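You operate a simulated robot arm through the tools that you are given. There is no shell and no other tool. Be economical: measure what you need, move in short steps, check, and stop when the job is done.

You are at the controls of a simulated two-armed robot. One attempt, no reset.

JOB
Hold the hinge bar still and push its pin home.
Fine: tighten the lock screw; put the bar in the table drawer and close it. Where these are worked on the way, their far stop is far enough and under half their travel is too little: table drawer.

It is judged by the outcome, as a careful person would: the job done as asked, and still so three seconds after it is handed in. It fails if anything else is knocked over, pushed out of place, dropped, spilled or broken.

ROBOT AND FRAMES
Two 7-joint arms with two-finger parallel grippers on one trunk, on a base that drives. Base frame: it is fixed to the floor where the robot stands at the start and does not move with it; the origin is under the middle of the robot, x ahead of it, y to its left, z up. Readings come in mm, rad, newtons and seconds.
The left shoulder is at the start at [70, 134, 1201], the right one opposite. With the tool pointing down near the work surface each hand reaches from about 100 to 640 mm from the robot's upright axis, wherever it stands, measured 20 degrees to its own side. Places, roughly: hinge pin [500, 0, 800]; inside of the table drawer [600, 100, 600]; lock screw [500, 100, 900]; table drawer [500, 100, 700]. Payload 1.57 kg a hand.
The TCP of each hand is the grasp point between the finger pads, 30 mm short of the fingertips. In the tool frame z runs along the fingers and y along their closing line. The gripper opens to 80 mm. The fingers are 17 mm wide and 12 mm thick; the gripper's body (40 by 82 mm) begins 80 mm behind the TCP.
Orientation is that of the tool frame in the base frame, as [roll, pitch, yaw] about the fixed x, y, z axes, in that order (R = Rz(yaw) Ry(pitch) Rx(roll)). With the fingers straight down and closing along the base's y, the tool's x points along the base's -x, its y along +y and its z along -z.

CONTROLS
- The arms move only by the tool send_rows. It takes "left_commands", "right_commands" or both (then of equal length, played together; a hand with none holds still); each is a list of rows, each a list of 7 numbers: the shift along the tool's x, y, z in cm, then the turn, a rotation vector about the tool's x, y, z in rad, then the finger opening in cm, from 0 to 8. In form: [[dx, dy, dz, wx, wy, wz, claw], ...]. A call has 1 to 20 rows; each row shifts and turns the commanded pose from where the row before left it, along the tool's axes as they then stand. Rows are played at 5 a second. More than 50 mm and 0.15 rad between two rows, or a gripper value outside its range, and nothing of the call is played. Where a pose cannot be reached the arm comes as near as it can. A force on the tool above 40 N (or 10 N above the force at the start of the call, whichever is more), or a blocked arm, ends the call early, and 0.2 s more pass. Each finger travels about 153 mm/s and halts on what it meets, pressing with about 24 N; the grip force reading is that of the motor and also rises with nothing between the fingers. The clock runs only during rows and for 0.2 s after the last one: add rows that do not move to give the fingers time. The reply holds the time, the measured pose of the TCP, the force on the tool along the base axes, the opening and the grip force, in the units named above and with some noise, with the torque about the TCP (base axes, N m) and any sound that the robot's microphone picked up.
- Cameras (640 x 400 px; columns grow to the right, rows downward): "scene" is now at [118.5, 14.4, 1397.2]; the picture's right is [0.22, -0.98, 0.00], its down [-0.82, -0.18, -0.54] and it looks along [0.52, 0.12, -0.84] (base axes); focal length 214 px, centre (320, 200). "left" rides on the left gripper at [72, 7, -122] in its tool frame; the picture's right is [-0.09, 1.00, 0.00], its down [-0.84, -0.08, -0.54] and it looks along [-0.54, -0.05, 0.84] (tool axes); focal length 238 px, centre (320, 200). "right" rides on the right gripper at [72, -7, -122] in its tool frame; the picture's right is [0.09, 1.00, 0.00], its down [-0.84, 0.08, -0.54] and it looks along [-0.54, 0.05, 0.84] (tool axes); focal length 238 px, centre (320, 200). There is no depth. A picture from a camera that has moved, and an enlarged one, comes with that camera's place and axes in the base frame and with its lens.
- camera(camera): a new picture of that camera. The clock stands still meanwhile.
- raise_lower(by): slides the trunk up (or, below 0, down) by that many mm; the arms and the scene camera ride with it, the base frame stays. It gives what a move gives, with no picture.
- base_move(legs): drives the robot by 1 to 6 legs, each [ahead, left, turn to the left] in mm, mm and rad, along the robot's own axes; the way and the turn of a leg run together, so that a leg with both is an arc; at most 1500 mm and 3.142 rad a leg. The arms and the cameras ride along, it lands a little off, and it stops where it bumps. It gives what a move gives.
- turn_head(pan, tilt): turns the head with the scene camera to pan (to the left, within 1.501 rad either way) and tilt (down, from -0.506 to 1.204), counted from straight ahead of the robot. It gives what a move gives.
- enlarge(camera, box): a new picture of the part [left, top, right, bottom] of that camera's present view, enlarged. The clock stands still meanwhile.
- hand_in(): hands the job in; it is judged then, once.

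Go step by step. Nothing tells you exact positions but the pictures and the camera data: compare them with the known pose of the tool, close in by small moves and look again before you grip or let go. The budget is 120 turns and 92 pictures, counting those below and the enlarged ones. Unless the task says otherwise, let go and move clear before handing in, and close with one line.

The tools are called after "Request:" as a command line: name --argument value ..., lists and objects as JSON in quotes. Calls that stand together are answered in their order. send_rows: Moves the arms, as the interface text tells. Its arguments: {"type":"object","properties":{"left_commands":{"type":"array"},"right_commands":{"type":"array"}},"required":[]} The other tools are called the same way: raise_lower (by) slides the trunk up or down; base_move (legs) drives the base; turn_head (pan, tilt) turns the head that bears the scene camera; camera (camera) takes a picture; enlarge (camera, box) takes an enlarged picture of a part of a camera's view; hand_in () hands the job in.

At the start:

```text
t: 0.0
left_position: [385.0, 288.4, 1244.8]
left_ee_rot: [3.141, -0.002, -3.141]
left_force: [-0.3, -0.4, -0.6]
left_moment: [-0.04, 0.03, 0.03]
left_width: 80.0
left_gripper_force: 0.1
right_position: [377.7, -95.3, 1180.9]
right_ee_rot: [-3.141, -0.001, 3.141]
right_force: [-0.6, -0.3, 0.5]
right_moment: [0.02, 0.01, -0.03]
right_width: 80.1
right_gripper_force: 0.0
trunk travel left (down, up): [-775.0, 165.0]
robot x, y, heading: [-2.7, 0.5, 0.001]
head pan, tilt: [0.22, 1.005]
```

scene: 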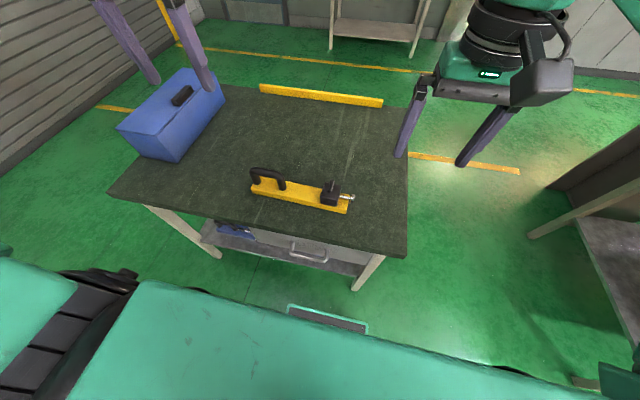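
right: 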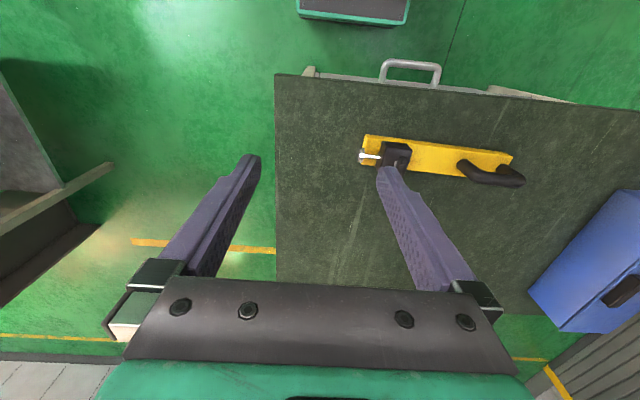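
left: 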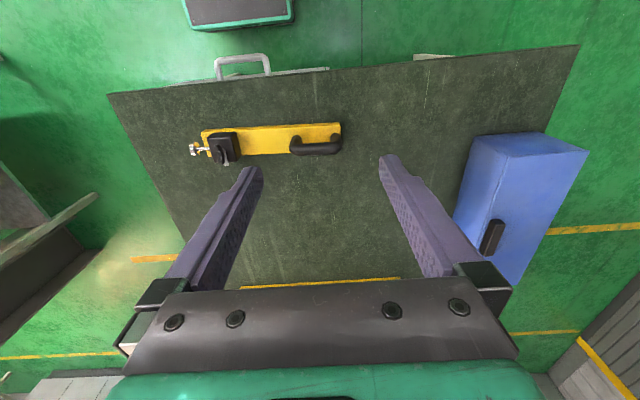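

I see a yellow bar with a black handle, a black block and a pin sticking out at its right end, lying on the table near the front edge. The drawer handle is below the front edge. I'll zoom in to understand the parts.

Request:
enlarge --camera "scene" --box '[230, 150, 390, 250]'

Request:
enlarge --camera "right" --box '[340, 50, 540, 200]'

Request:
enlarge --camera "left" --box '[170, 40, 370, 180]'

Request:
enlarge --camera "scene" --box '[180, 200, 400, 310]'

```text
4.00 times, centred on (310, 200) of scene
camera zoom: at [118.5, 14.4, 1397.2], right [0.22, -0.98, 0.0], down [-0.82, -0.18, -0.54], along [0.52, 0.12, -0.84], focal length 858 px, centre (360, 200)
```

zoom: 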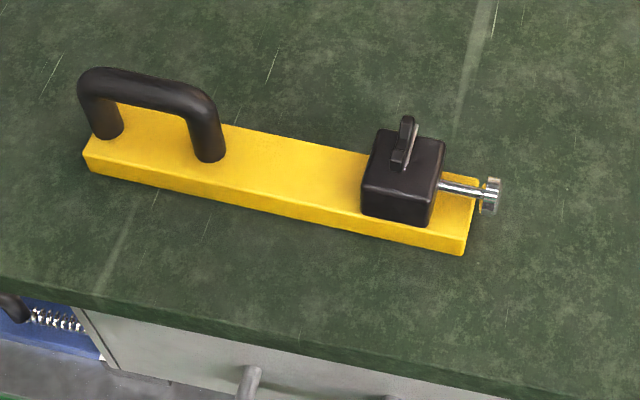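

```text
2.67 times, centred on (440, 125) of right
camera zoom: at [306.7, -102.3, 1303.3], right [-0.09, 1.0, 0.0], down [0.84, 0.08, 0.54], along [0.54, 0.05, -0.84], focal length 636 px, centre (0, 400)
```

zoom: 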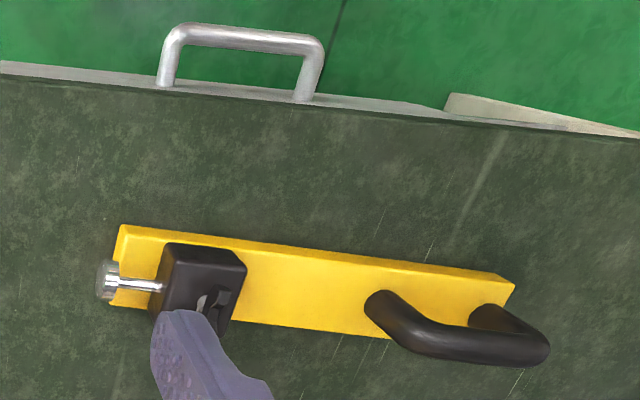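

```text
2.86 times, centred on (270, 110) of left
camera zoom: at [312.9, 294.6, 1367.2], right [0.09, 1.0, 0.0], down [0.84, -0.08, 0.54], along [0.54, -0.05, -0.84], focal length 681 px, centre (463, 457)
```

zoom: 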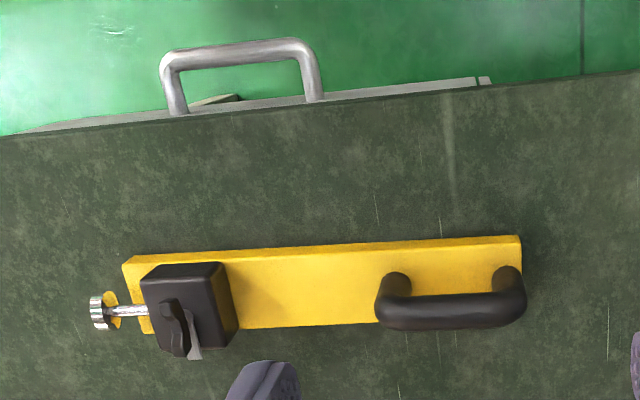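

```text
2.91 times, centred on (290, 255) of scene
camera zoom: at [118.5, 14.4, 1397.2], right [0.22, -0.98, 0.0], down [-0.82, -0.18, -0.54], along [0.52, 0.12, -0.84], focal length 624 px, centre (407, 40)
```

zoom: 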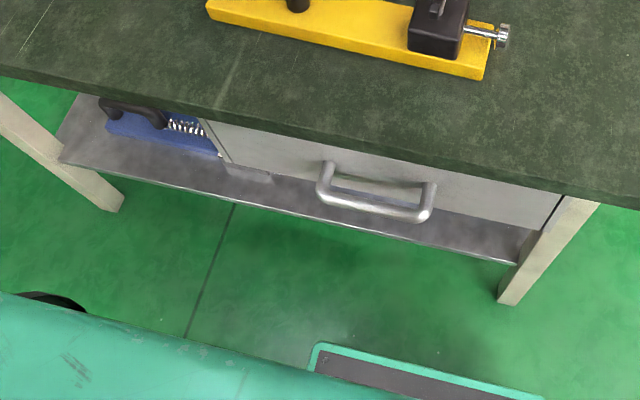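

The bar runs along y, from about y=5 to y=327, with its centre near x≈490. The handle is near (499, 272, 870) and the pin head near (490, -6, 840). I'm bringing the left hand above the handle, fingers closing along x, and the closed right hand to the pin side.

Request:
send_rows --left_commands '[[-1.425, -0.2, 3.56, 0, 0, 0, 8], [-1.425, -0.2, 3.56, 0, 0, 0, 8], [-1.425, -0.2, 3.56, 0, 0, 0, 8], [-1.425, -0.2, 3.56, 0, 0, 0, 8], [-1.425, -0.2, 3.56, 0, 0, 0, 8], [-1.425, -0.2, 3.56, 0, 0, 0, 8], [-1.425, -0.2, 3.56, 0, 0, 0, 8], [-1.425, -0.2, 3.56, 0, 0, 0, 8], [0, 0, 0, 0, 0, 0.146, 8], [0, 0, 0, 0, 0, 0.146, 8], [0, 0, 0, 0, 0, 0.146, 8], [0, 0, 0, 0, 0, 0.146, 8], [0, 0, 0, 0, 0, 0.146, 8], [0, 0, 0, 0, 0, 0.146, 8], [0, 0, 0, 0, 0, 0.146, 8], [0, 0, 0, 0, 0, 0.146, 8], [0, 0, 0, 0, 0, 0.146, 8], [0, 0, 0, 0, 0, 0.146, 8], [0, 0, 0, 0, 0, 0.146, 8]]' --right_commands '[[-1.375, 0.19, 2.76, 0, 0, 0, 0], [-1.375, 0.19, 2.76, 0, 0, 0, 0], [-1.375, 0.19, 2.76, 0, 0, 0, 0], [-1.375, 0.19, 2.76, 0, 0, 0, 0], [-1.375, 0.19, 2.76, 0, 0, 0, 0], [-1.375, 0.19, 2.76, 0, 0, 0, 0], [-1.375, 0.19, 2.76, 0, 0, 0, 0], [-1.375, 0.19, 2.76, 0, 0, 0, 0], [0, 0, 0, 0, 0, -0.14, 0], [0, 0, 0, 0, 0, -0.14, 0], [0, 0, 0, 0, 0, -0.14, 0], [0, 0, 0, 0, 0, -0.14, 0], [0, 0, 0, 0, 0, -0.14, 0], [0, 0, 0, 0, 0, -0.14, 0], [0, 0, 0, 0, 0, -0.14, 0], [0, 0, 0, 0, 0, -0.14, 0], [0, 0, 0, 0, 0, -0.14, 0], [0, 0, 0, 0, 0, -0.14, 0], [0, 0, 0, 0, 0, -0.14, 0]]'

Request:
camera --camera "left"

Request:
camera --camera "right"

Request:
camera --camera "scene"

```text
t: 4.0
left_position: [499.4, 272.8, 959.6]
left_ee_rot: [3.141, 0.003, 1.533]
left_force: [-0.3, 1.1, -0.1]
left_moment: [0.0, 0.03, 0.0]
left_width: 79.9
left_gripper_force: 0.0
right_position: [447.2, -91.9, 948.1]
right_ee_rot: [3.141, 0.0, -2.45]
right_force: [0.2, 0.7, 0.1]
right_moment: [-0.04, 0.02, 0.0]
right_width: 0.0
right_gripper_force: 21.0
right hand out of reach, approached as far as the arm can: row 13, 14, 15, 16, 17, 18, 19
trunk travel left (down, up): [-775.0, 165.0]
robot x, y, heading: [0.1, -2.6, 0.004]
head pan, tilt: [0.22, 1.005]
```

```text
84 pictures are left
camera left: at [509.0, 344.1, 1082.0], right [0.99, -0.13, 0.0], down [-0.11, -0.83, 0.54], along [-0.07, -0.54, -0.84], focal length 238 px, centre (320, 200)
```

left: 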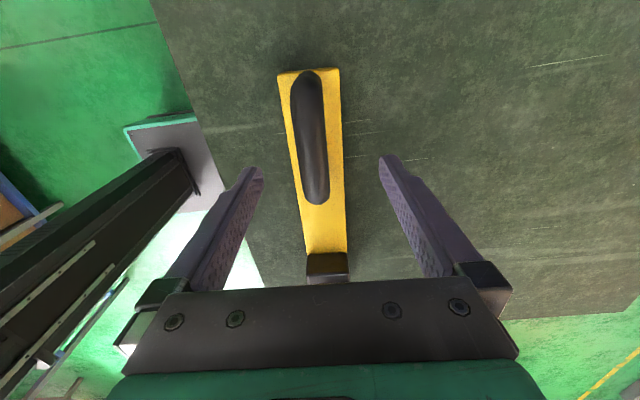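

```text
83 pictures are left
camera right: at [397.2, -142.4, 1071.1], right [-0.71, 0.71, 0.0], down [0.6, 0.59, 0.54], along [0.38, 0.38, -0.84], focal length 238 px, centre (320, 200)
```

right: 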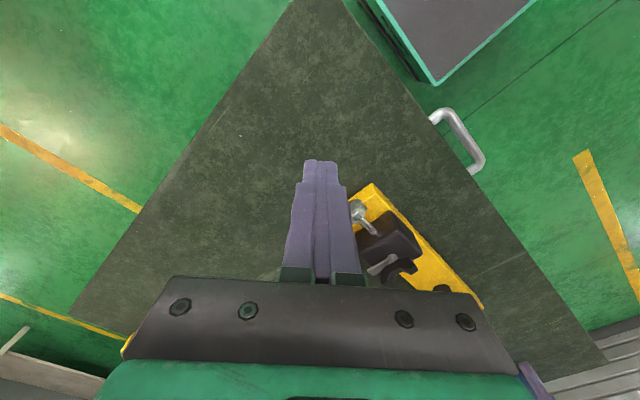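

```text
82 pictures are left
camera scene: at [119.7, 15.4, 1397.0], right [0.22, -0.98, 0.0], down [-0.82, -0.19, -0.53], along [0.52, 0.12, -0.85], focal length 214 px, centre (320, 200)
```

scene: 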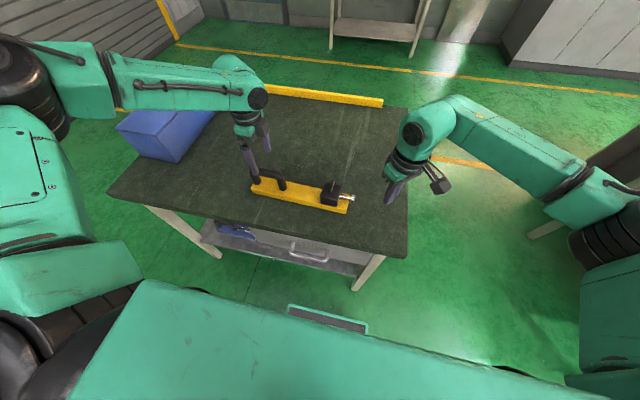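

The left hand is nearly centred over the handle, which sits at about x=494. The right hand can't turn that far, so I'll turn it back and push with the finger side instead. I lower the left hand partway and bring the right hand back round.

Request:
send_rows --left_commands '[[0, -0.5, 2, 0, 0, 0, 8], [0, 0, 2, 0, 0, 0, 8], [0, 0, 2, 0, 0, 0, 8], [0, 0, 1, 0, 0, 0, 8], [0, 0, 0, 0, 0, 0, 8]]' --right_commands '[[0, 0, 0, 0, 0, 0.146, 0], [0, 0, 0, 0, 0, 0.146, 0], [0, 0, 0, 0, 0, 0.146, 0], [0, 0, 0, 0, 0, 0.146, 0], [0, 0, 0, 0, 0, 0.146, 0]]'

Request:
camera --camera "left"

Request:
enlarge --camera "scene" --box '[220, 120, 460, 270]'

```text
t: 5.2
left_position: [494.3, 273.3, 890.3]
left_ee_rot: [3.14, 0.0, 1.535]
left_force: [-0.4, 0.0, 0.3]
left_moment: [-0.01, 0.02, 0.02]
left_width: 80.0
left_gripper_force: 0.1
right_position: [447.7, -91.6, 950.2]
right_ee_rot: [-3.141, 0.0, 3.099]
right_force: [-0.5, 0.6, -0.4]
right_moment: [-0.02, 0.0, 0.0]
right_width: 0.1
right_gripper_force: 21.4
trunk travel left (down, up): [-775.0, 165.0]
robot x, y, heading: [1.7, 0.5, -0.003]
head pan, tilt: [0.22, 1.005]
```

```text
81 pictures are left
camera left: at [501.8, 344.3, 1012.7], right [0.99, -0.13, 0.0], down [-0.11, -0.83, 0.54], along [-0.07, -0.54, -0.84], focal length 238 px, centre (320, 200)
```

left: 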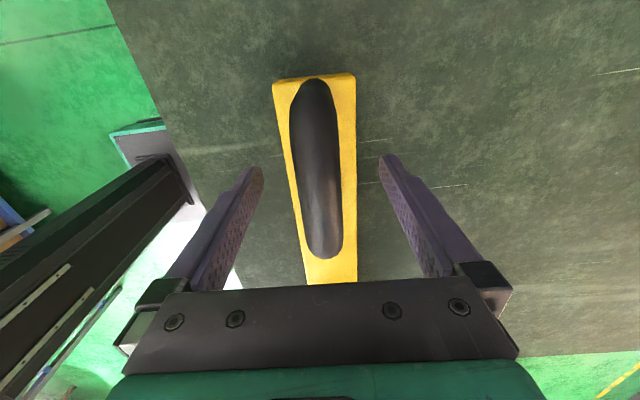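

```text
2.67 times, centred on (340, 195) of scene
camera zoom: at [118.4, 14.4, 1397.2], right [0.22, -0.98, 0.0], down [-0.82, -0.18, -0.54], along [0.52, 0.12, -0.84], focal length 572 px, centre (267, 213)
```

zoom: 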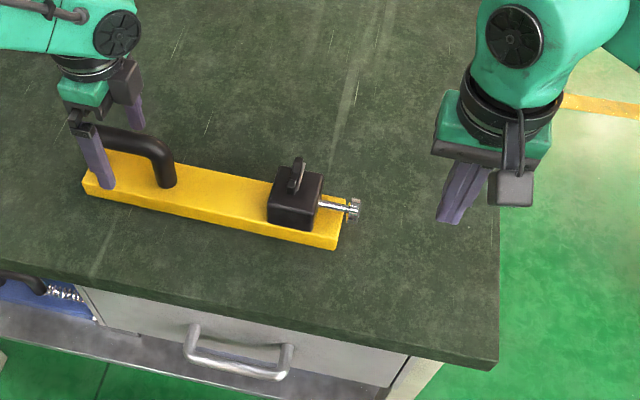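

The left fingers straddle the handle, centred to within about 2 mm. I'll lower to TCP z≈864 and close on the handle, and move the right hand to a point beside the pin head, still above it.

Request:
send_rows --left_commands '[[0, -0.2, 1.3, 0, 0, 0, 8], [0, 0, 1.3, 0, 0, 0, 8], [0, 0, 0, 0, 0, 0, 8], [0, 0, 0, 0, 0, 0, 5], [0, 0, 0, 0, 0, 0, 3], [0, 0, 0, 0, 0, 0, 0], [0, 0, 0, 0, 0, 0, 0], [0, 0, 0, 0, 0, 0, 0]]' --right_commands '[[-1, 0.3, 0, 0, 0, 0, 0], [-1, 0.3, 0, 0, 0, 0, 0], [-1, 0.3, 0, 0, 0, 0, 0], [-1, 0.3, 0, 0, 0, 0, 0], [0, 0.3, 1, 0, 0, 0, 0], [0, 0, 1, 0, 0, 0, 0], [0, 0, 1, 0, 0, 0, 0], [0, 0, 0, 0, 0, 0, 0]]'

Request:
camera --camera "right"

Request:
enlarge --camera "scene" --box '[220, 120, 460, 270]'

Request:
camera --camera "left"

```text
t: 7.0
left_position: [491.1, 272.0, 865.2]
left_ee_rot: [3.14, -0.001, 1.534]
left_force: [1.9, 0.6, 0.6]
left_moment: [0.1, 0.04, 0.07]
left_width: 25.7
left_gripper_force: 23.8
right_position: [487.7, -78.7, 919.0]
right_ee_rot: [-3.14, 0.001, 3.101]
right_force: [0.2, -0.2, 0.1]
right_moment: [-0.03, 0.02, 0.02]
right_width: 0.1
right_gripper_force: 20.8
trunk travel left (down, up): [-775.0, 165.0]
robot x, y, heading: [-3.9, 1.6, 0.0]
head pan, tilt: [0.22, 1.005]
```

```text
79 pictures are left
camera right: at [416.1, -83.3, 1040.7], right [-0.05, 1.0, 0.0], down [0.84, 0.04, 0.54], along [0.54, 0.03, -0.84], focal length 238 px, centre (320, 200)
```

right: 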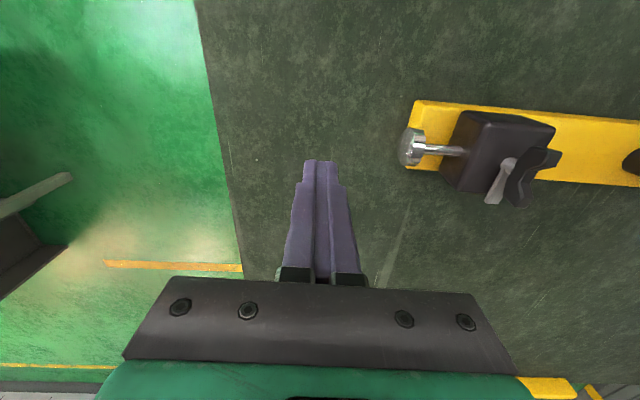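

```text
2.67 times, centred on (340, 195) of scene
camera zoom: at [118.9, 14.6, 1397.2], right [0.22, -0.98, 0.0], down [-0.82, -0.18, -0.53], along [0.52, 0.12, -0.84], focal length 572 px, centre (267, 213)
```

zoom: 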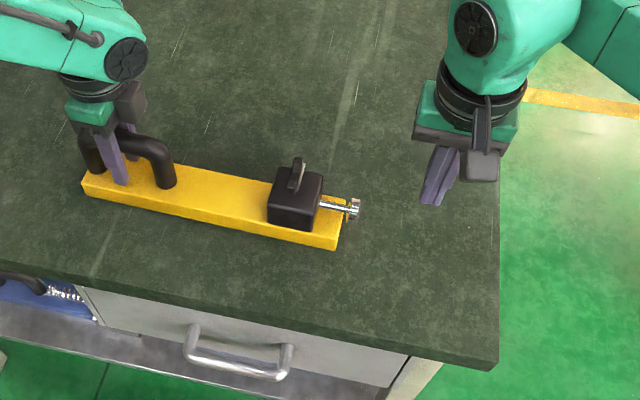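

```text
77 pictures are left
camera left: at [500.3, 344.2, 986.8], right [0.99, -0.13, 0.0], down [-0.11, -0.83, 0.54], along [-0.07, -0.54, -0.84], focal length 238 px, centre (320, 200)
```

left: 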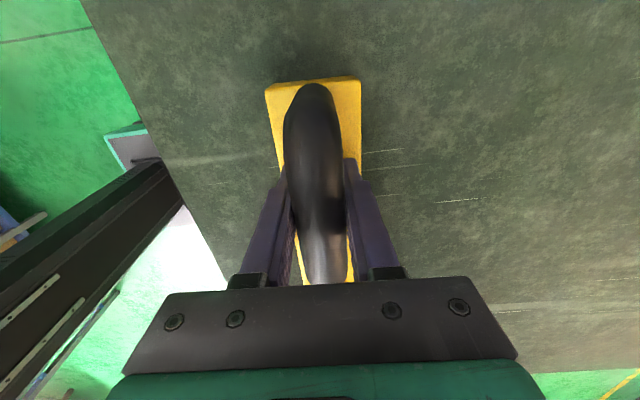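

The bar handle is gripped (25.7 mm wide). I put the pin axis at about x=485, z=845, with the head's outer face near y=-10 and roughly 30 mm of travel left. I'll lower the right fingers to pin height and advance close to the head.

Request:
send_rows --right_commands '[[0.1, 0, 2, 0, 0, 0, 0], [0.1, 0, 2, 0, 0, 0, 0], [0.1, 0, 1.7, 0, 0, 0, 0], [0, 1.5, 0, 0, 0, 0, 0], [0, 1.5, 0, 0, 0, 0, 0], [0, 1.2, 0, 0, 0, 0, 0], [0, 0, 0, 0, 0, 0, 0]]' --left_commands '[[0, 0, 0, 0, 0, 0, 0], [0, 0, 0, 0, 0, 0, 0], [0, 0, 0, 0, 0, 0, 0], [0, 0, 0, 0, 0, 0, 0], [0, 0, 0, 0, 0, 0, 0], [0, 0, 0, 0, 0, 0, 0], [0, 0, 0, 0, 0, 0, 0]]'

Request:
camera --camera "right"

Request:
enlarge --camera "scene" --box '[280, 150, 420, 240]'

```text
t: 8.6
left_position: [490.0, 272.9, 863.6]
left_ee_rot: [-3.141, -0.001, 1.533]
left_force: [0.7, 0.6, 1.0]
left_moment: [-0.08, 0.05, 0.04]
left_width: 25.2
left_gripper_force: 24.7
right_position: [486.9, -36.8, 861.9]
right_ee_rot: [-3.14, -0.002, 3.102]
right_force: [0.1, -0.1, -0.3]
right_moment: [-0.02, -0.02, -0.01]
right_width: 0.1
right_gripper_force: 21.4
trunk travel left (down, up): [-775.0, 165.0]
robot x, y, heading: [-0.4, -3.2, -0.002]
head pan, tilt: [0.22, 1.005]
```

```text
76 pictures are left
camera right: at [415.3, -40.4, 984.3], right [-0.05, 1.0, 0.0], down [0.84, 0.04, 0.54], along [0.54, 0.03, -0.84], focal length 238 px, centre (320, 200)
```

right: 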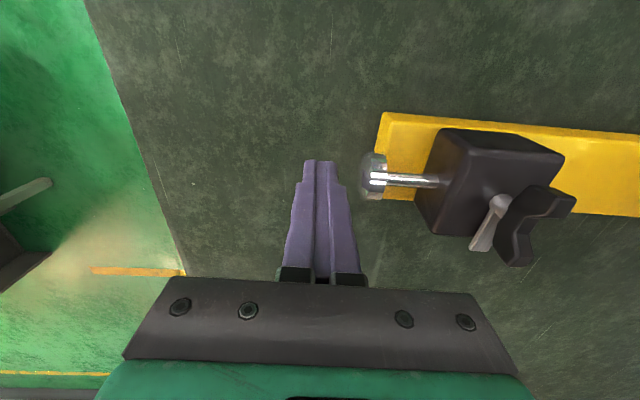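

```text
4.44 times, centred on (350, 195) of scene
camera zoom: at [118.7, 14.6, 1397.2], right [0.22, -0.98, 0.0], down [-0.82, -0.18, -0.54], along [0.52, 0.12, -0.84], focal length 953 px, centre (187, 222)
```

zoom: 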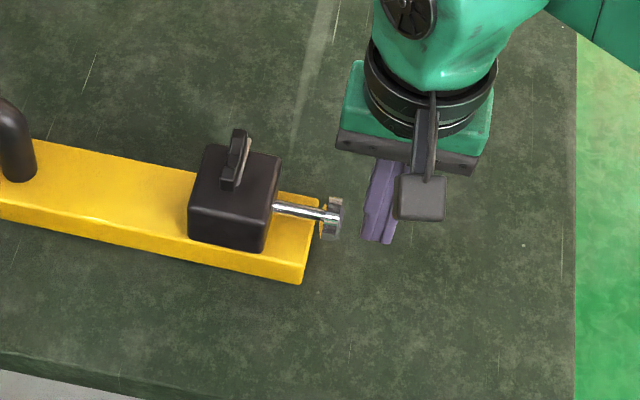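

The fingers line up with the pin head, with about a 15 mm gap. I'm pushing along the pin axis in small steps.

Request:
send_rows --right_commands '[[0, 0.6, 0, 0, 0, 0, 0], [0, 0.6, 0, 0, 0, 0, 0], [0, 0.4, 0, 0, 0, 0, 0], [0, 0.3, 0, 0, 0, 0, 0], [0, 0.3, 0, 0, 0, 0, 0], [0, 0.3, 0, 0, 0, 0, 0], [0, 0.3, 0, 0, 0, 0, 0], [0, 0, 0, 0, 0, 0, 0]]' --left_commands '[[0, 0, 0, 0, 0, 0, 0], [0, 0, 0, 0, 0, 0, 0], [0, 0, 0, 0, 0, 0, 0], [0, 0, 0, 0, 0, 0, 0], [0, 0, 0, 0, 0, 0, 0], [0, 0, 0, 0, 0, 0, 0], [0, 0, 0, 0, 0, 0, 0], [0, 0, 0, 0, 0, 0, 0]]'

Request:
camera --camera "right"

```text
t: 10.4
left_position: [488.8, 272.1, 864.5]
left_ee_rot: [3.141, 0.0, 1.533]
left_force: [-0.4, 1.8, 0.9]
left_moment: [0.68, 0.01, 0.07]
left_width: 25.4
left_gripper_force: 23.9
right_position: [486.6, -8.2, 863.1]
right_ee_rot: [3.139, 0.0, 3.104]
right_force: [-0.4, -0.3, 0.6]
right_moment: [0.0, -0.02, -0.05]
right_width: 0.0
right_gripper_force: 21.6
trunk travel left (down, up): [-775.0, 165.0]
robot x, y, heading: [1.8, 0.4, 0.004]
head pan, tilt: [0.22, 1.005]
```

```text
74 pictures are left
camera right: at [415.6, -11.5, 985.2], right [-0.05, 1.0, 0.0], down [0.84, 0.04, 0.54], along [0.54, 0.03, -0.84], focal length 238 px, centre (320, 200)
```

right: 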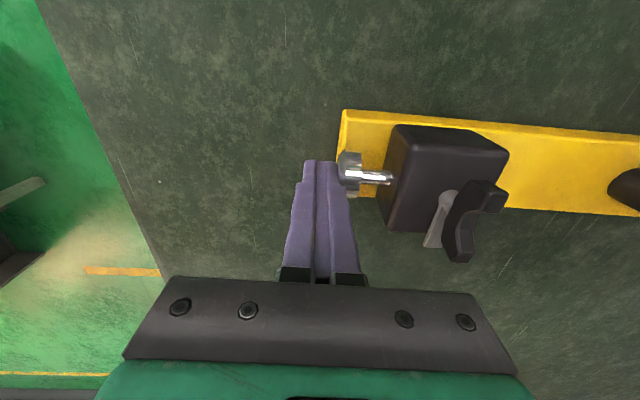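

The pin is sliding in and about 15 mm remains. I'll keep pushing until it seats.

Request:
send_rows --right_commands '[[0, 0.3, 0, 0, 0, 0, 0], [0, 0.3, 0, 0, 0, 0, 0], [0, 0.3, 0, 0, 0, 0, 0], [0, 0.3, 0, 0, 0, 0, 0], [0, 0.3, 0, 0, 0, 0, 0], [0, 0.2, 0, 0, 0, 0, 0], [0, 0.2, 0, 0, 0, 0, 0], [0, 0.2, 0, 0, 0, 0, 0], [0, 0, 0, 0, 0, 0, 0]]' --left_commands '[[0, 0, 0, 0, 0, 0, 0], [0, 0, 0, 0, 0, 0, 0], [0, 0, 0, 0, 0, 0, 0], [0, 0, 0, 0, 0, 0, 0], [0, 0, 0, 0, 0, 0, 0], [0, 0, 0, 0, 0, 0, 0], [0, 0, 0, 0, 0, 0, 0], [0, 0, 0, 0, 0, 0, 0], [0, 0, 0, 0, 0, 0, 0]]'

Request:
camera --camera "right"

```text
t: 12.4
left_position: [490.8, 273.5, 863.9]
left_ee_rot: [-3.141, 0.0, 1.536]
left_force: [0.5, 14.2, 0.9]
left_moment: [-0.58, 0.04, 0.07]
left_width: 25.7
left_gripper_force: 23.4
right_position: [488.2, 11.1, 861.9]
right_ee_rot: [-3.137, 0.0, 3.099]
right_force: [-0.7, -17.3, 4.0]
right_moment: [-0.16, -0.01, 0.04]
right_width: 0.0
right_gripper_force: 20.6
trunk travel left (down, up): [-775.0, 165.0]
robot x, y, heading: [2.4, 1.5, -0.001]
head pan, tilt: [0.22, 1.005]
```

```text
73 pictures are left
camera right: at [416.9, 6.7, 984.6], right [-0.05, 1.0, 0.0], down [0.84, 0.04, 0.54], along [0.54, 0.02, -0.84], focal length 238 px, centre (320, 200)
```

right: 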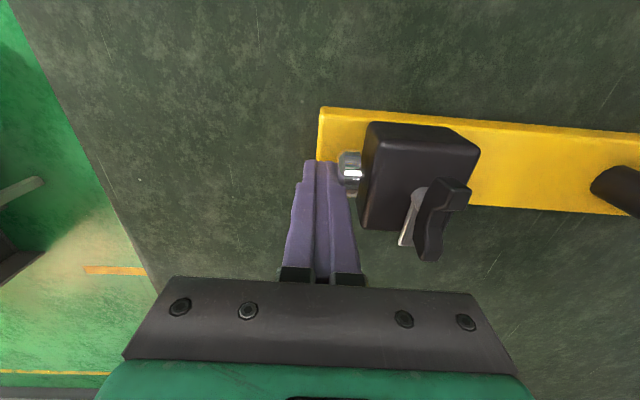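

The head looks to be against the block and the force has risen to 17 N. I'll press a bit harder to confirm it is seated.

Request:
send_rows --right_commands '[[0, 0.15, 0, 0, 0, 0, 0], [0, 0.15, 0, 0, 0, 0, 0], [0, 0, 0, 0, 0, 0, 0]]' --left_commands '[[0, 0, 0, 0, 0, 0, 0], [0, 0, 0, 0, 0, 0, 0], [0, 0, 0, 0, 0, 0, 0]]'

Request:
enlarge --camera "right" --box '[280, 90, 500, 270]'

```text
t: 13.2
left_position: [492.0, 272.5, 863.2]
left_ee_rot: [3.141, -0.001, 1.537]
left_force: [0.5, 15.6, 2.4]
left_moment: [-0.39, 0.01, 0.05]
left_width: 25.7
left_gripper_force: 24.2
right_position: [488.6, 13.2, 862.4]
right_ee_rot: [-3.139, 0.0, 3.1]
right_force: [-1.0, -17.5, -3.8]
right_moment: [-0.24, 0.03, 0.06]
right_width: 0.2
right_gripper_force: 21.3
trunk travel left (down, up): [-775.0, 165.0]
robot x, y, heading: [2.4, -3.8, -0.001]
head pan, tilt: [0.22, 1.005]
```

```text
2.22 times, centred on (390, 180) of right
camera zoom: at [417.2, 10.1, 984.7], right [-0.05, 1.0, 0.0], down [0.84, 0.04, 0.54], along [0.54, 0.03, -0.84], focal length 530 px, centre (164, 244)
```

zoom: 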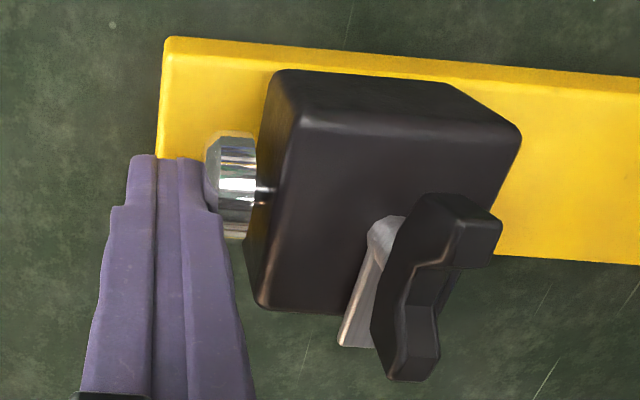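

There is still a slight gap and the force is flat at about 17 N, so the pin may be moving against friction. I'll push further.

Request:
send_rows --right_commands '[[0, 0.2, 0, 0, 0, 0, 0], [0, 0.2, 0, 0, 0, 0, 0], [0, 0.2, 0, 0, 0, 0, 0], [0, 0, 0, 0, 0, 0, 0]]' --left_commands '[[0, 0, 0, 0, 0, 0, 0], [0, 0, 0, 0, 0, 0, 0], [0, 0, 0, 0, 0, 0, 0], [0, 0, 0, 0, 0, 0, 0]]'

Request:
enlarge --camera "right" --box '[280, 90, 500, 270]'

```text
t: 14.2
left_position: [491.3, 272.7, 863.4]
left_ee_rot: [3.141, -0.001, 1.536]
left_force: [0.9, 14.9, -0.6]
left_moment: [-0.34, 0.02, 0.15]
left_width: 25.6
left_gripper_force: 23.9
right_position: [489.9, 19.0, 863.4]
right_ee_rot: [-3.14, -0.002, 3.101]
right_force: [-1.3, -17.9, -1.0]
right_moment: [-0.21, 0.02, 0.05]
right_width: 0.2
right_gripper_force: 21.3
trunk travel left (down, up): [-775.0, 165.0]
robot x, y, heading: [1.0, 1.1, -0.003]
head pan, tilt: [0.22, 1.005]
```

```text
2.22 times, centred on (390, 180) of right
camera zoom: at [418.1, 16.6, 985.1], right [-0.05, 1.0, 0.0], down [0.84, 0.04, 0.54], along [0.54, 0.03, -0.84], focal length 530 px, centre (164, 244)
```

zoom: 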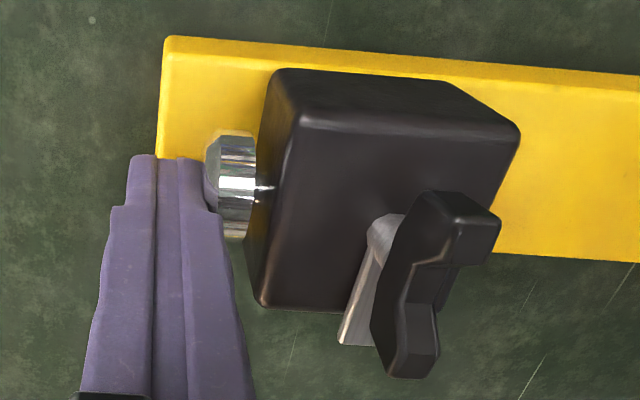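

The picture hasn't changed, so the bar slipped about 6 mm through the left grip instead of the pin moving. I'll check how deep the pin is, then brace the left fingers against the handle's near leg.

Request:
enlarge --camera "scene" --box '[290, 160, 380, 216]'

Request:
camera --camera "left"

Request:
enlarge --camera "right" --box '[330, 130, 410, 210]'

```text
7.11 times, centred on (335, 188) of scene
camera zoom: at [118.9, 14.3, 1397.2], right [0.22, -0.98, 0.0], down [-0.82, -0.18, -0.54], along [0.52, 0.12, -0.84], focal length 1525 px, centre (213, 285)
```

zoom: 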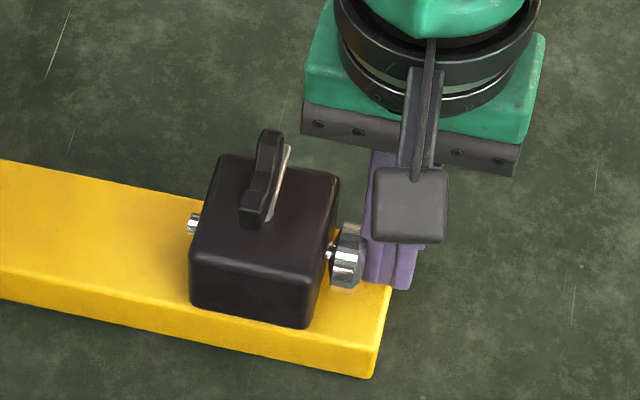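

```text
69 pictures are left
camera left: at [500.1, 344.2, 986.7], right [0.99, -0.13, 0.0], down [-0.11, -0.83, 0.54], along [-0.07, -0.54, -0.84], focal length 238 px, centre (320, 200)
```

left: 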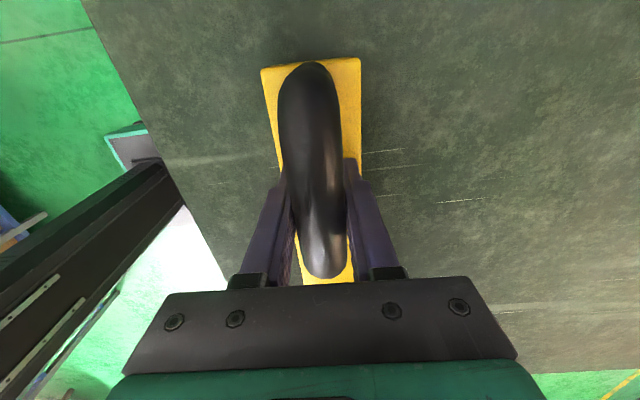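

```text
5.00 times, centred on (370, 170) of right
camera zoom: at [418.1, 16.6, 985.1], right [-0.05, 1.0, 0.0], down [0.84, 0.04, 0.54], along [0.54, 0.03, -0.84], focal length 1192 px, centre (70, 350)
```

zoom: 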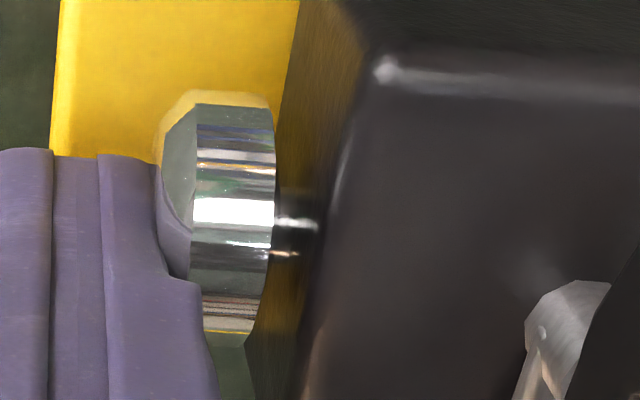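

The pin tip has come out the far side of the block, but about 4 mm of shaft still shows at the head. I'll use a firmer brace: release the handle, put the closed left fingers behind the bar's far end, and squeeze the pin in between the two hands.

Request:
send_rows --right_commands '[[0, -0.4, 0, 0, 0, 0, 0], [0, -0.4, 0, 0, 0, 0, 0], [0, 0, 0, 0, 0, 0, 0], [0, 0, 0, 0, 0, 0, 0], [0, 0, 0, 0, 0, 0, 0], [0, 0, 0, 0, 0, 0, 0], [0, 0, 0, 0, 0, 0, 0], [0, 0, 0, 0, 0, 0, 0], [0, 0, 0, 0, 0, 0, 0], [0, 0, 0, 0, 0, 0, 0], [0, 0, 0, 0, 0, 0, 0], [0, 0, 0, 0, 0, 0, 0]]' --left_commands '[[0, 0, 0, 0, 0, 0, 0], [0, 0, 0, 0, 0, 0, 0], [0, 0, 0, 0, 0, 0, 5], [0, 0, 0, 0, 0, 0, 7], [0, 0, 0, 0, 0, 0, 7], [0, 0, -3, 0, 0, 0, 7], [0, 0, -3, 0, 0, 0, 7], [3.2, 0, -1, 0, 0, 0, 4], [3.2, 0, 0, 0, 0, 0, 0], [3.2, 0, 0, 0, 0, 0, 0], [0.4, 0, 0, 0, 0, 0, 0], [0, 0, 0, 0, 0, 0, 0]]'

Request:
camera --camera "left"

```text
t: 16.8
left_position: [494.2, 372.9, 932.5]
left_ee_rot: [3.141, 0.0, 1.535]
left_force: [0.7, 0.3, 0.1]
left_moment: [-0.01, 0.02, 0.01]
left_width: 0.2
left_gripper_force: 21.5
right_position: [488.1, 12.4, 861.2]
right_ee_rot: [-3.14, -0.001, 3.101]
right_force: [0.7, -0.3, 0.0]
right_moment: [0.01, -0.02, 0.0]
right_width: 0.2
right_gripper_force: 21.1
trunk travel left (down, up): [-775.0, 165.0]
robot x, y, heading: [1.0, 1.2, 0.0]
head pan, tilt: [0.22, 1.005]
```

```text
67 pictures are left
camera left: at [503.5, 443.5, 1055.9], right [0.99, -0.13, 0.0], down [-0.11, -0.83, 0.54], along [-0.07, -0.54, -0.84], focal length 238 px, centre (320, 200)
```

left: 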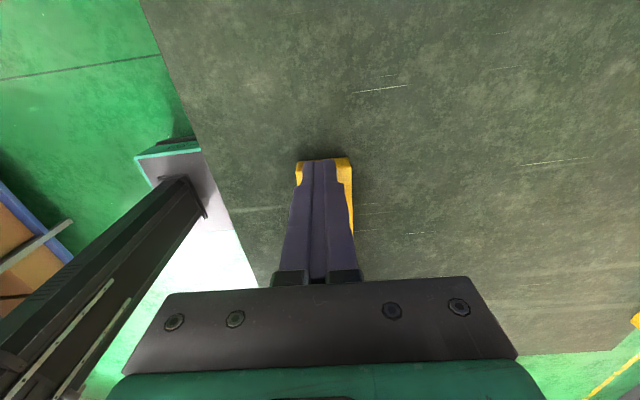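

The bar's far end is at about y=341, in line with the left fingers. I lower them behind it and bring them up to contact.

Request:
send_rows --left_commands '[[0, 0, 3, 0, 0, 0, 0], [0, 0, 3, 0, 0, 0, 0], [0, 0, 3, 0, 0, 0, 0], [0, 0, 0.4, 0, 0, 0, 0], [-0.8, 0, 0, 0, 0, 0, 0], [-0.6, 0, 0, 0, 0, 0, 0], [-0.3, 0, 0, 0, 0, 0, 0], [-0.3, 0, 0, 0, 0, 0, 0], [0, 0, 0, 0, 0, 0, 0]]'

Request:
camera --camera "left"

Request:
camera --camera "scene"

```text
t: 18.8
left_position: [491.2, 351.0, 848.3]
left_ee_rot: [3.14, 0.0, 1.538]
left_force: [-0.8, 0.7, 0.8]
left_moment: [-0.02, 0.02, 0.0]
left_width: 0.0
left_gripper_force: 21.6
left hand out of reach, approached as far as the arm can: row 3
right_position: [489.6, 12.5, 862.0]
right_ee_rot: [-3.141, -0.002, 3.101]
right_force: [-0.1, -0.2, -0.7]
right_moment: [-0.02, -0.01, 0.02]
right_width: 0.0
right_gripper_force: 21.3
trunk travel left (down, up): [-775.0, 165.0]
robot x, y, heading: [0.4, 2.5, -0.002]
head pan, tilt: [0.22, 1.005]
```

```text
66 pictures are left
camera left: at [498.6, 422.1, 970.3], right [0.99, -0.13, 0.0], down [-0.11, -0.83, 0.54], along [-0.07, -0.54, -0.84], focal length 238 px, centre (320, 200)
```

left: 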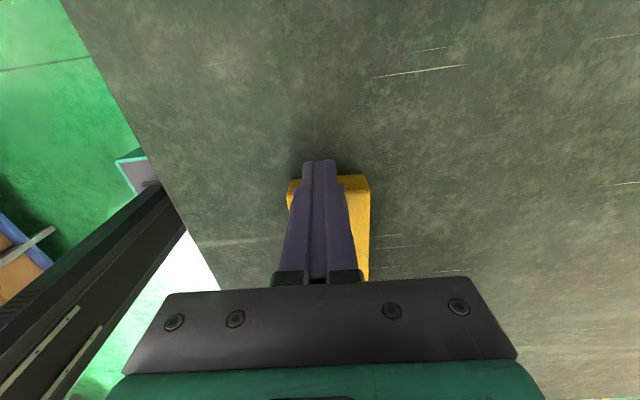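

```text
65 pictures are left
camera scene: at [118.5, 14.5, 1397.2], right [0.22, -0.98, 0.0], down [-0.82, -0.18, -0.54], along [0.52, 0.12, -0.84], focal length 214 px, centre (320, 200)
```

scene: 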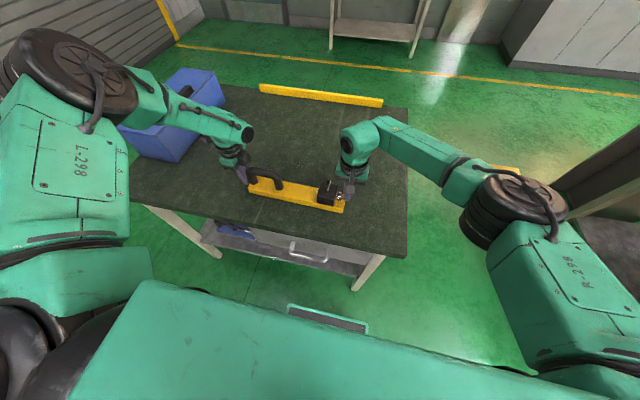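

The left fingertips are level with the bar's top, so I need about 12 mm more down before making contact.

Request:
send_rows --left_commands '[[0.2, 0, 0.6, 0, 0, 0, 0], [0, 0, 0.7, 0, 0, 0, 0], [0, 0, 0, 0, 0, 0, 0]]'

```text
t: 19.6
left_position: [486.7, 349.9, 845.2]
left_ee_rot: [3.138, 0.001, 1.533]
left_force: [0.0, -1.6, -0.2]
left_moment: [-0.01, 0.0, 0.03]
left_width: 0.0
left_gripper_force: 21.1
left hand out of reach, approached as far as the arm can: row 1, 2
right_position: [488.9, 12.7, 862.4]
right_ee_rot: [-3.14, 0.001, 3.1]
right_force: [-0.1, 0.5, 0.1]
right_moment: [0.02, -0.01, 0.02]
right_width: 0.0
right_gripper_force: 21.0
trunk travel left (down, up): [-775.0, 165.0]
robot x, y, heading: [0.7, 1.3, 0.002]
head pan, tilt: [0.22, 1.005]
```

The left arm is at its reach limit. I'll raise both hands and lower the trunk 100 mm to get better reach.

Request:
send_rows --left_commands '[[0.3, 0, -2, 0, 0, 0, 0], [0.3, 0, -3, 0, 0, 0, 0], [0, 0, -3, 0, 0, 0, 0], [0, 0, -3, 0, 0, 0, 0], [0, 0, -3, 0, 0, 0, 0], [0, 0, 0, 0, 0, 0, 0]]' --right_commands '[[0, -0.5, 0, 0, 0, 0, 0], [0, -1, -3, 0, 0, 0, 0], [0, 0, -3, 0, 0, 0, 0], [0, 0, -3, 0, 0, 0, 0], [0, 0, -3, 0, 0, 0, 0], [0, 0, 0, 0, 0, 0, 0]]'

Request:
raise_lower --by -100

Request:
camera --camera "left"

Request:
camera --camera "scene"

```text
t: 21.0
left_position: [487.1, 353.9, 983.7]
left_ee_rot: [3.141, 0.0, 1.536]
left_force: [0.1, -0.4, 0.1]
left_moment: [-0.02, 0.05, -0.03]
left_width: 0.0
left_gripper_force: 21.3
right_position: [488.6, -1.8, 982.2]
right_ee_rot: [-3.14, -0.001, 3.1]
right_force: [0.7, -0.3, -0.4]
right_moment: [0.03, 0.0, -0.01]
right_width: 0.3
right_gripper_force: 21.5
trunk travel left (down, up): [-775.0, 165.0]
robot x, y, heading: [-2.1, 0.9, -0.003]
head pan, tilt: [0.22, 1.005]
```

```text
t: 22.3
left_position: [486.8, 354.2, 886.1]
left_ee_rot: [3.141, 0.0, 1.535]
left_force: [-0.2, -0.1, -0.7]
left_moment: [-0.02, 0.01, 0.02]
left_width: 0.1
left_gripper_force: 21.5
right_position: [488.1, -1.5, 883.6]
right_ee_rot: [-3.141, 0.0, 3.101]
right_force: [1.0, 0.4, 0.0]
right_moment: [0.03, 0.01, -0.01]
right_width: 0.0
right_gripper_force: 21.7
trunk travel left (down, up): [-675.0, 265.0]
robot x, y, heading: [4.4, -0.6, 0.001]
head pan, tilt: [0.22, 1.005]
```

```text
64 pictures are left
camera left: at [495.8, 425.7, 1007.5], right [0.99, -0.13, 0.0], down [-0.11, -0.83, 0.54], along [-0.07, -0.54, -0.84], focal length 238 px, centre (320, 200)
```

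left: 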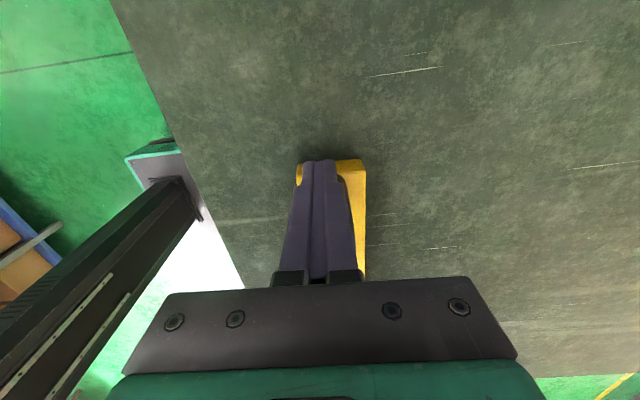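

```text
63 pictures are left
camera scene: at [118.2, 14.4, 1297.2], right [0.22, -0.98, 0.0], down [-0.82, -0.18, -0.54], along [0.52, 0.12, -0.84], focal length 214 px, centre (320, 200)
```

scene: 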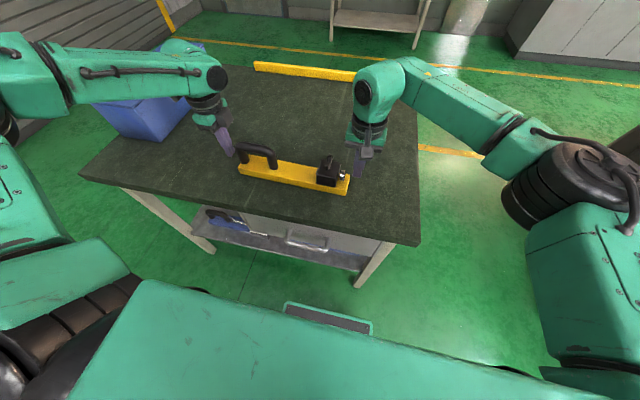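

The bar end is centred near x=494, y≈342. I'm moving the left fingers down behind it and the right back to pin height.

Request:
send_rows --left_commands '[[0.5, 0.7, 0, 0, 0, 0, 0], [0, 0, 2, 0, 0, 0, 0], [0, 0, 2, 0, 0, 0, 0], [0, 0, 1.4, 0, 0, 0, 0], [0, 0, 0, 0, 0, 0, 0], [-0.3, 0, 0, 0, 0, 0, 0], [-0.3, 0, 0, 0, 0, 0, 0], [-0.2, 0, 0, 0, 0, 0, 0], [0, 0, 0, 0, 0, 0, 0]]' --right_commands '[[0, 0, 1, 0, 0, 0, 0], [0, 0, 1.2, 0, 0, 0, 0], [0, 0.5, 0, 0, 0, 0, 0], [0, 0.5, 0, 0, 0, 0, 0], [0, 0, 0, 0, 0, 0, 0], [0, 0, 0, 0, 0, 0, 0], [0, 0, 0, 0, 0, 0, 0], [0, 0, 0, 0, 0, 0, 0], [0, 0, 0, 0, 0, 0, 0]]'

Request:
camera --camera "left"

Request:
camera --camera "right"

```text
t: 24.3
left_position: [493.6, 350.6, 828.6]
left_ee_rot: [-3.14, 0.0, 1.534]
left_force: [0.2, 1.4, -0.7]
left_moment: [0.01, -0.02, -0.01]
left_width: 0.2
left_gripper_force: 20.8
right_position: [488.5, 11.0, 860.9]
right_ee_rot: [3.14, -0.001, 3.102]
right_force: [-0.6, -0.1, 0.3]
right_moment: [0.03, 0.0, -0.03]
right_width: 0.4
right_gripper_force: 21.6
trunk travel left (down, up): [-675.0, 265.0]
robot x, y, heading: [-2.0, -2.1, 0.001]
head pan, tilt: [0.22, 1.005]
```

```text
62 pictures are left
camera left: at [503.3, 422.6, 953.1], right [0.99, -0.13, 0.0], down [-0.11, -0.83, 0.54], along [-0.07, -0.54, -0.84], focal length 238 px, centre (320, 200)
```

left: 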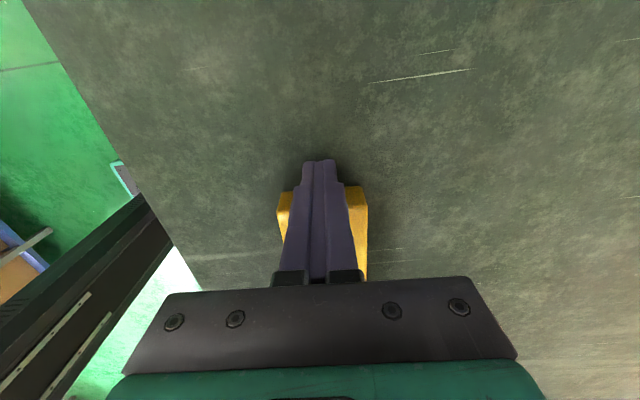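

```text
61 pictures are left
camera right: at [417.1, 6.4, 982.8], right [-0.05, 1.0, 0.0], down [0.84, 0.04, 0.54], along [0.54, 0.03, -0.84], focal length 238 px, centre (320, 200)
```

right: 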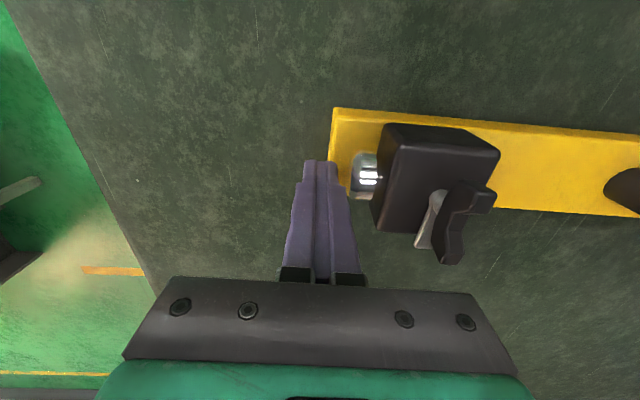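

The left fingers are about at contact. Now I push the pin with the right hand and see whether the bar stays put and the gap closes.

Request:
send_rows --right_commands '[[0, 0.4, 0, 0, 0, 0, 0], [0, 0.3, 0, 0, 0, 0, 0], [0, 0.2, 0, 0, 0, 0, 0], [0, 0.2, 0, 0, 0, 0, 0], [0, 0.2, 0, 0, 0, 0, 0], [0, 0.2, 0, 0, 0, 0, 0], [0, 0, 0, 0, 0, 0, 0]]' --left_commands '[[0, 0, 0, 0, 0, 0, 0], [0, 0, 0, 0, 0, 0, 0], [0, 0, 0, 0, 0, 0, 0], [0, 0, 0, 0, 0, 0, 0], [0, 0, 0, 0, 0, 0, 0], [0, 0, 0, 0, 0, 0, 0], [0, 0, 0, 0, 0, 0, 0]]'

Request:
enlarge --camera "right" --box '[280, 90, 500, 270]'

```text
t: 25.9
left_position: [493.0, 350.7, 830.3]
left_ee_rot: [-3.141, -0.002, 1.536]
left_force: [-1.4, 4.2, 0.2]
left_moment: [-0.18, 0.0, 0.01]
left_width: 0.1
left_gripper_force: 21.7
right_position: [488.5, 22.8, 861.6]
right_ee_rot: [-3.141, -0.001, 3.101]
right_force: [-1.7, -7.8, 3.4]
right_moment: [-0.05, -0.02, -0.01]
right_width: 0.0
right_gripper_force: 21.7
trunk travel left (down, up): [-675.0, 265.0]
robot x, y, heading: [-2.8, 2.9, -0.002]
head pan, tilt: [0.22, 1.005]
```

```text
2.22 times, centred on (390, 180) of right
camera zoom: at [417.5, 19.7, 982.9], right [-0.05, 1.0, 0.0], down [0.84, 0.04, 0.54], along [0.54, 0.03, -0.84], focal length 530 px, centre (164, 244)
```

zoom: 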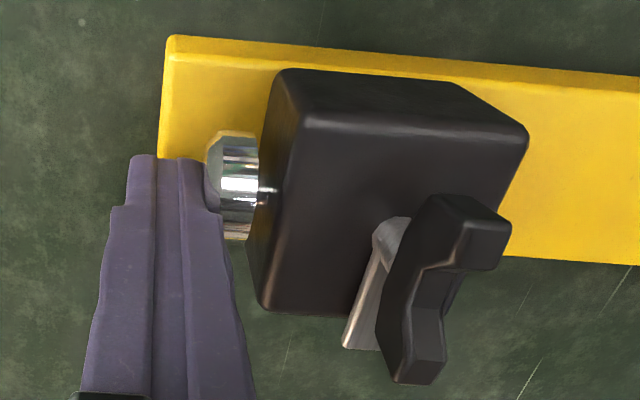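

Left and right forces are building against each other. I'll increase the push gradually.

Request:
send_rows --right_commands '[[0, 0.15, 0, 0, 0, 0, 0], [0, 0.15, 0, 0, 0, 0, 0], [0, 0.15, 0, 0, 0, 0, 0], [0, 0.15, 0, 0, 0, 0, 0], [0, 0.15, 0, 0, 0, 0, 0], [0, 0.15, 0, 0, 0, 0, 0], [0, 0, 0, 0, 0, 0, 0]]' --left_commands '[[0, 0, 0, 0, 0, 0, 0], [0, 0, 0, 0, 0, 0, 0], [0, 0, 0, 0, 0, 0, 0], [0, 0, 0, 0, 0, 0, 0], [0, 0, 0, 0, 0, 0, 0], [0, 0, 0, 0, 0, 0, 0], [0, 0, 0, 0, 0, 0, 0]]'

Request:
enlarge --camera "right" --box '[280, 90, 500, 270]'

```text
t: 27.3
left_position: [493.8, 354.2, 831.2]
left_ee_rot: [-3.141, -0.006, 1.538]
left_force: [-1.4, 6.7, 1.6]
left_moment: [-0.38, -0.04, 0.03]
left_width: 0.2
left_gripper_force: 21.2
right_position: [490.5, 26.7, 860.9]
right_ee_rot: [-3.129, 0.002, 3.095]
right_force: [-0.5, -7.3, 1.5]
right_moment: [0.03, 0.02, 0.08]
right_width: 0.0
right_gripper_force: 21.7
trunk travel left (down, up): [-675.0, 265.0]
robot x, y, heading: [2.3, 3.3, -0.004]
head pan, tilt: [0.22, 1.005]
stopped in row 6 (right hand): the force on the tool passed its limit (the readings are from after the stop); the commanded pose is now the measured one
```

```text
2.22 times, centred on (390, 180) of right
camera zoom: at [419.3, 24.8, 982.8], right [-0.05, 1.0, -0.01], down [0.84, 0.05, 0.54], along [0.54, 0.01, -0.84], focal length 530 px, centre (164, 244)
```

zoom: 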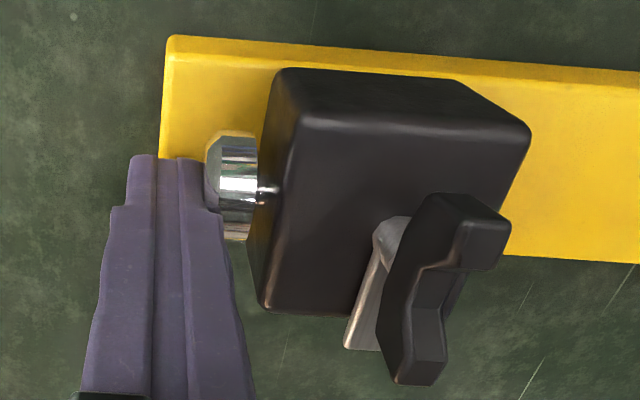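

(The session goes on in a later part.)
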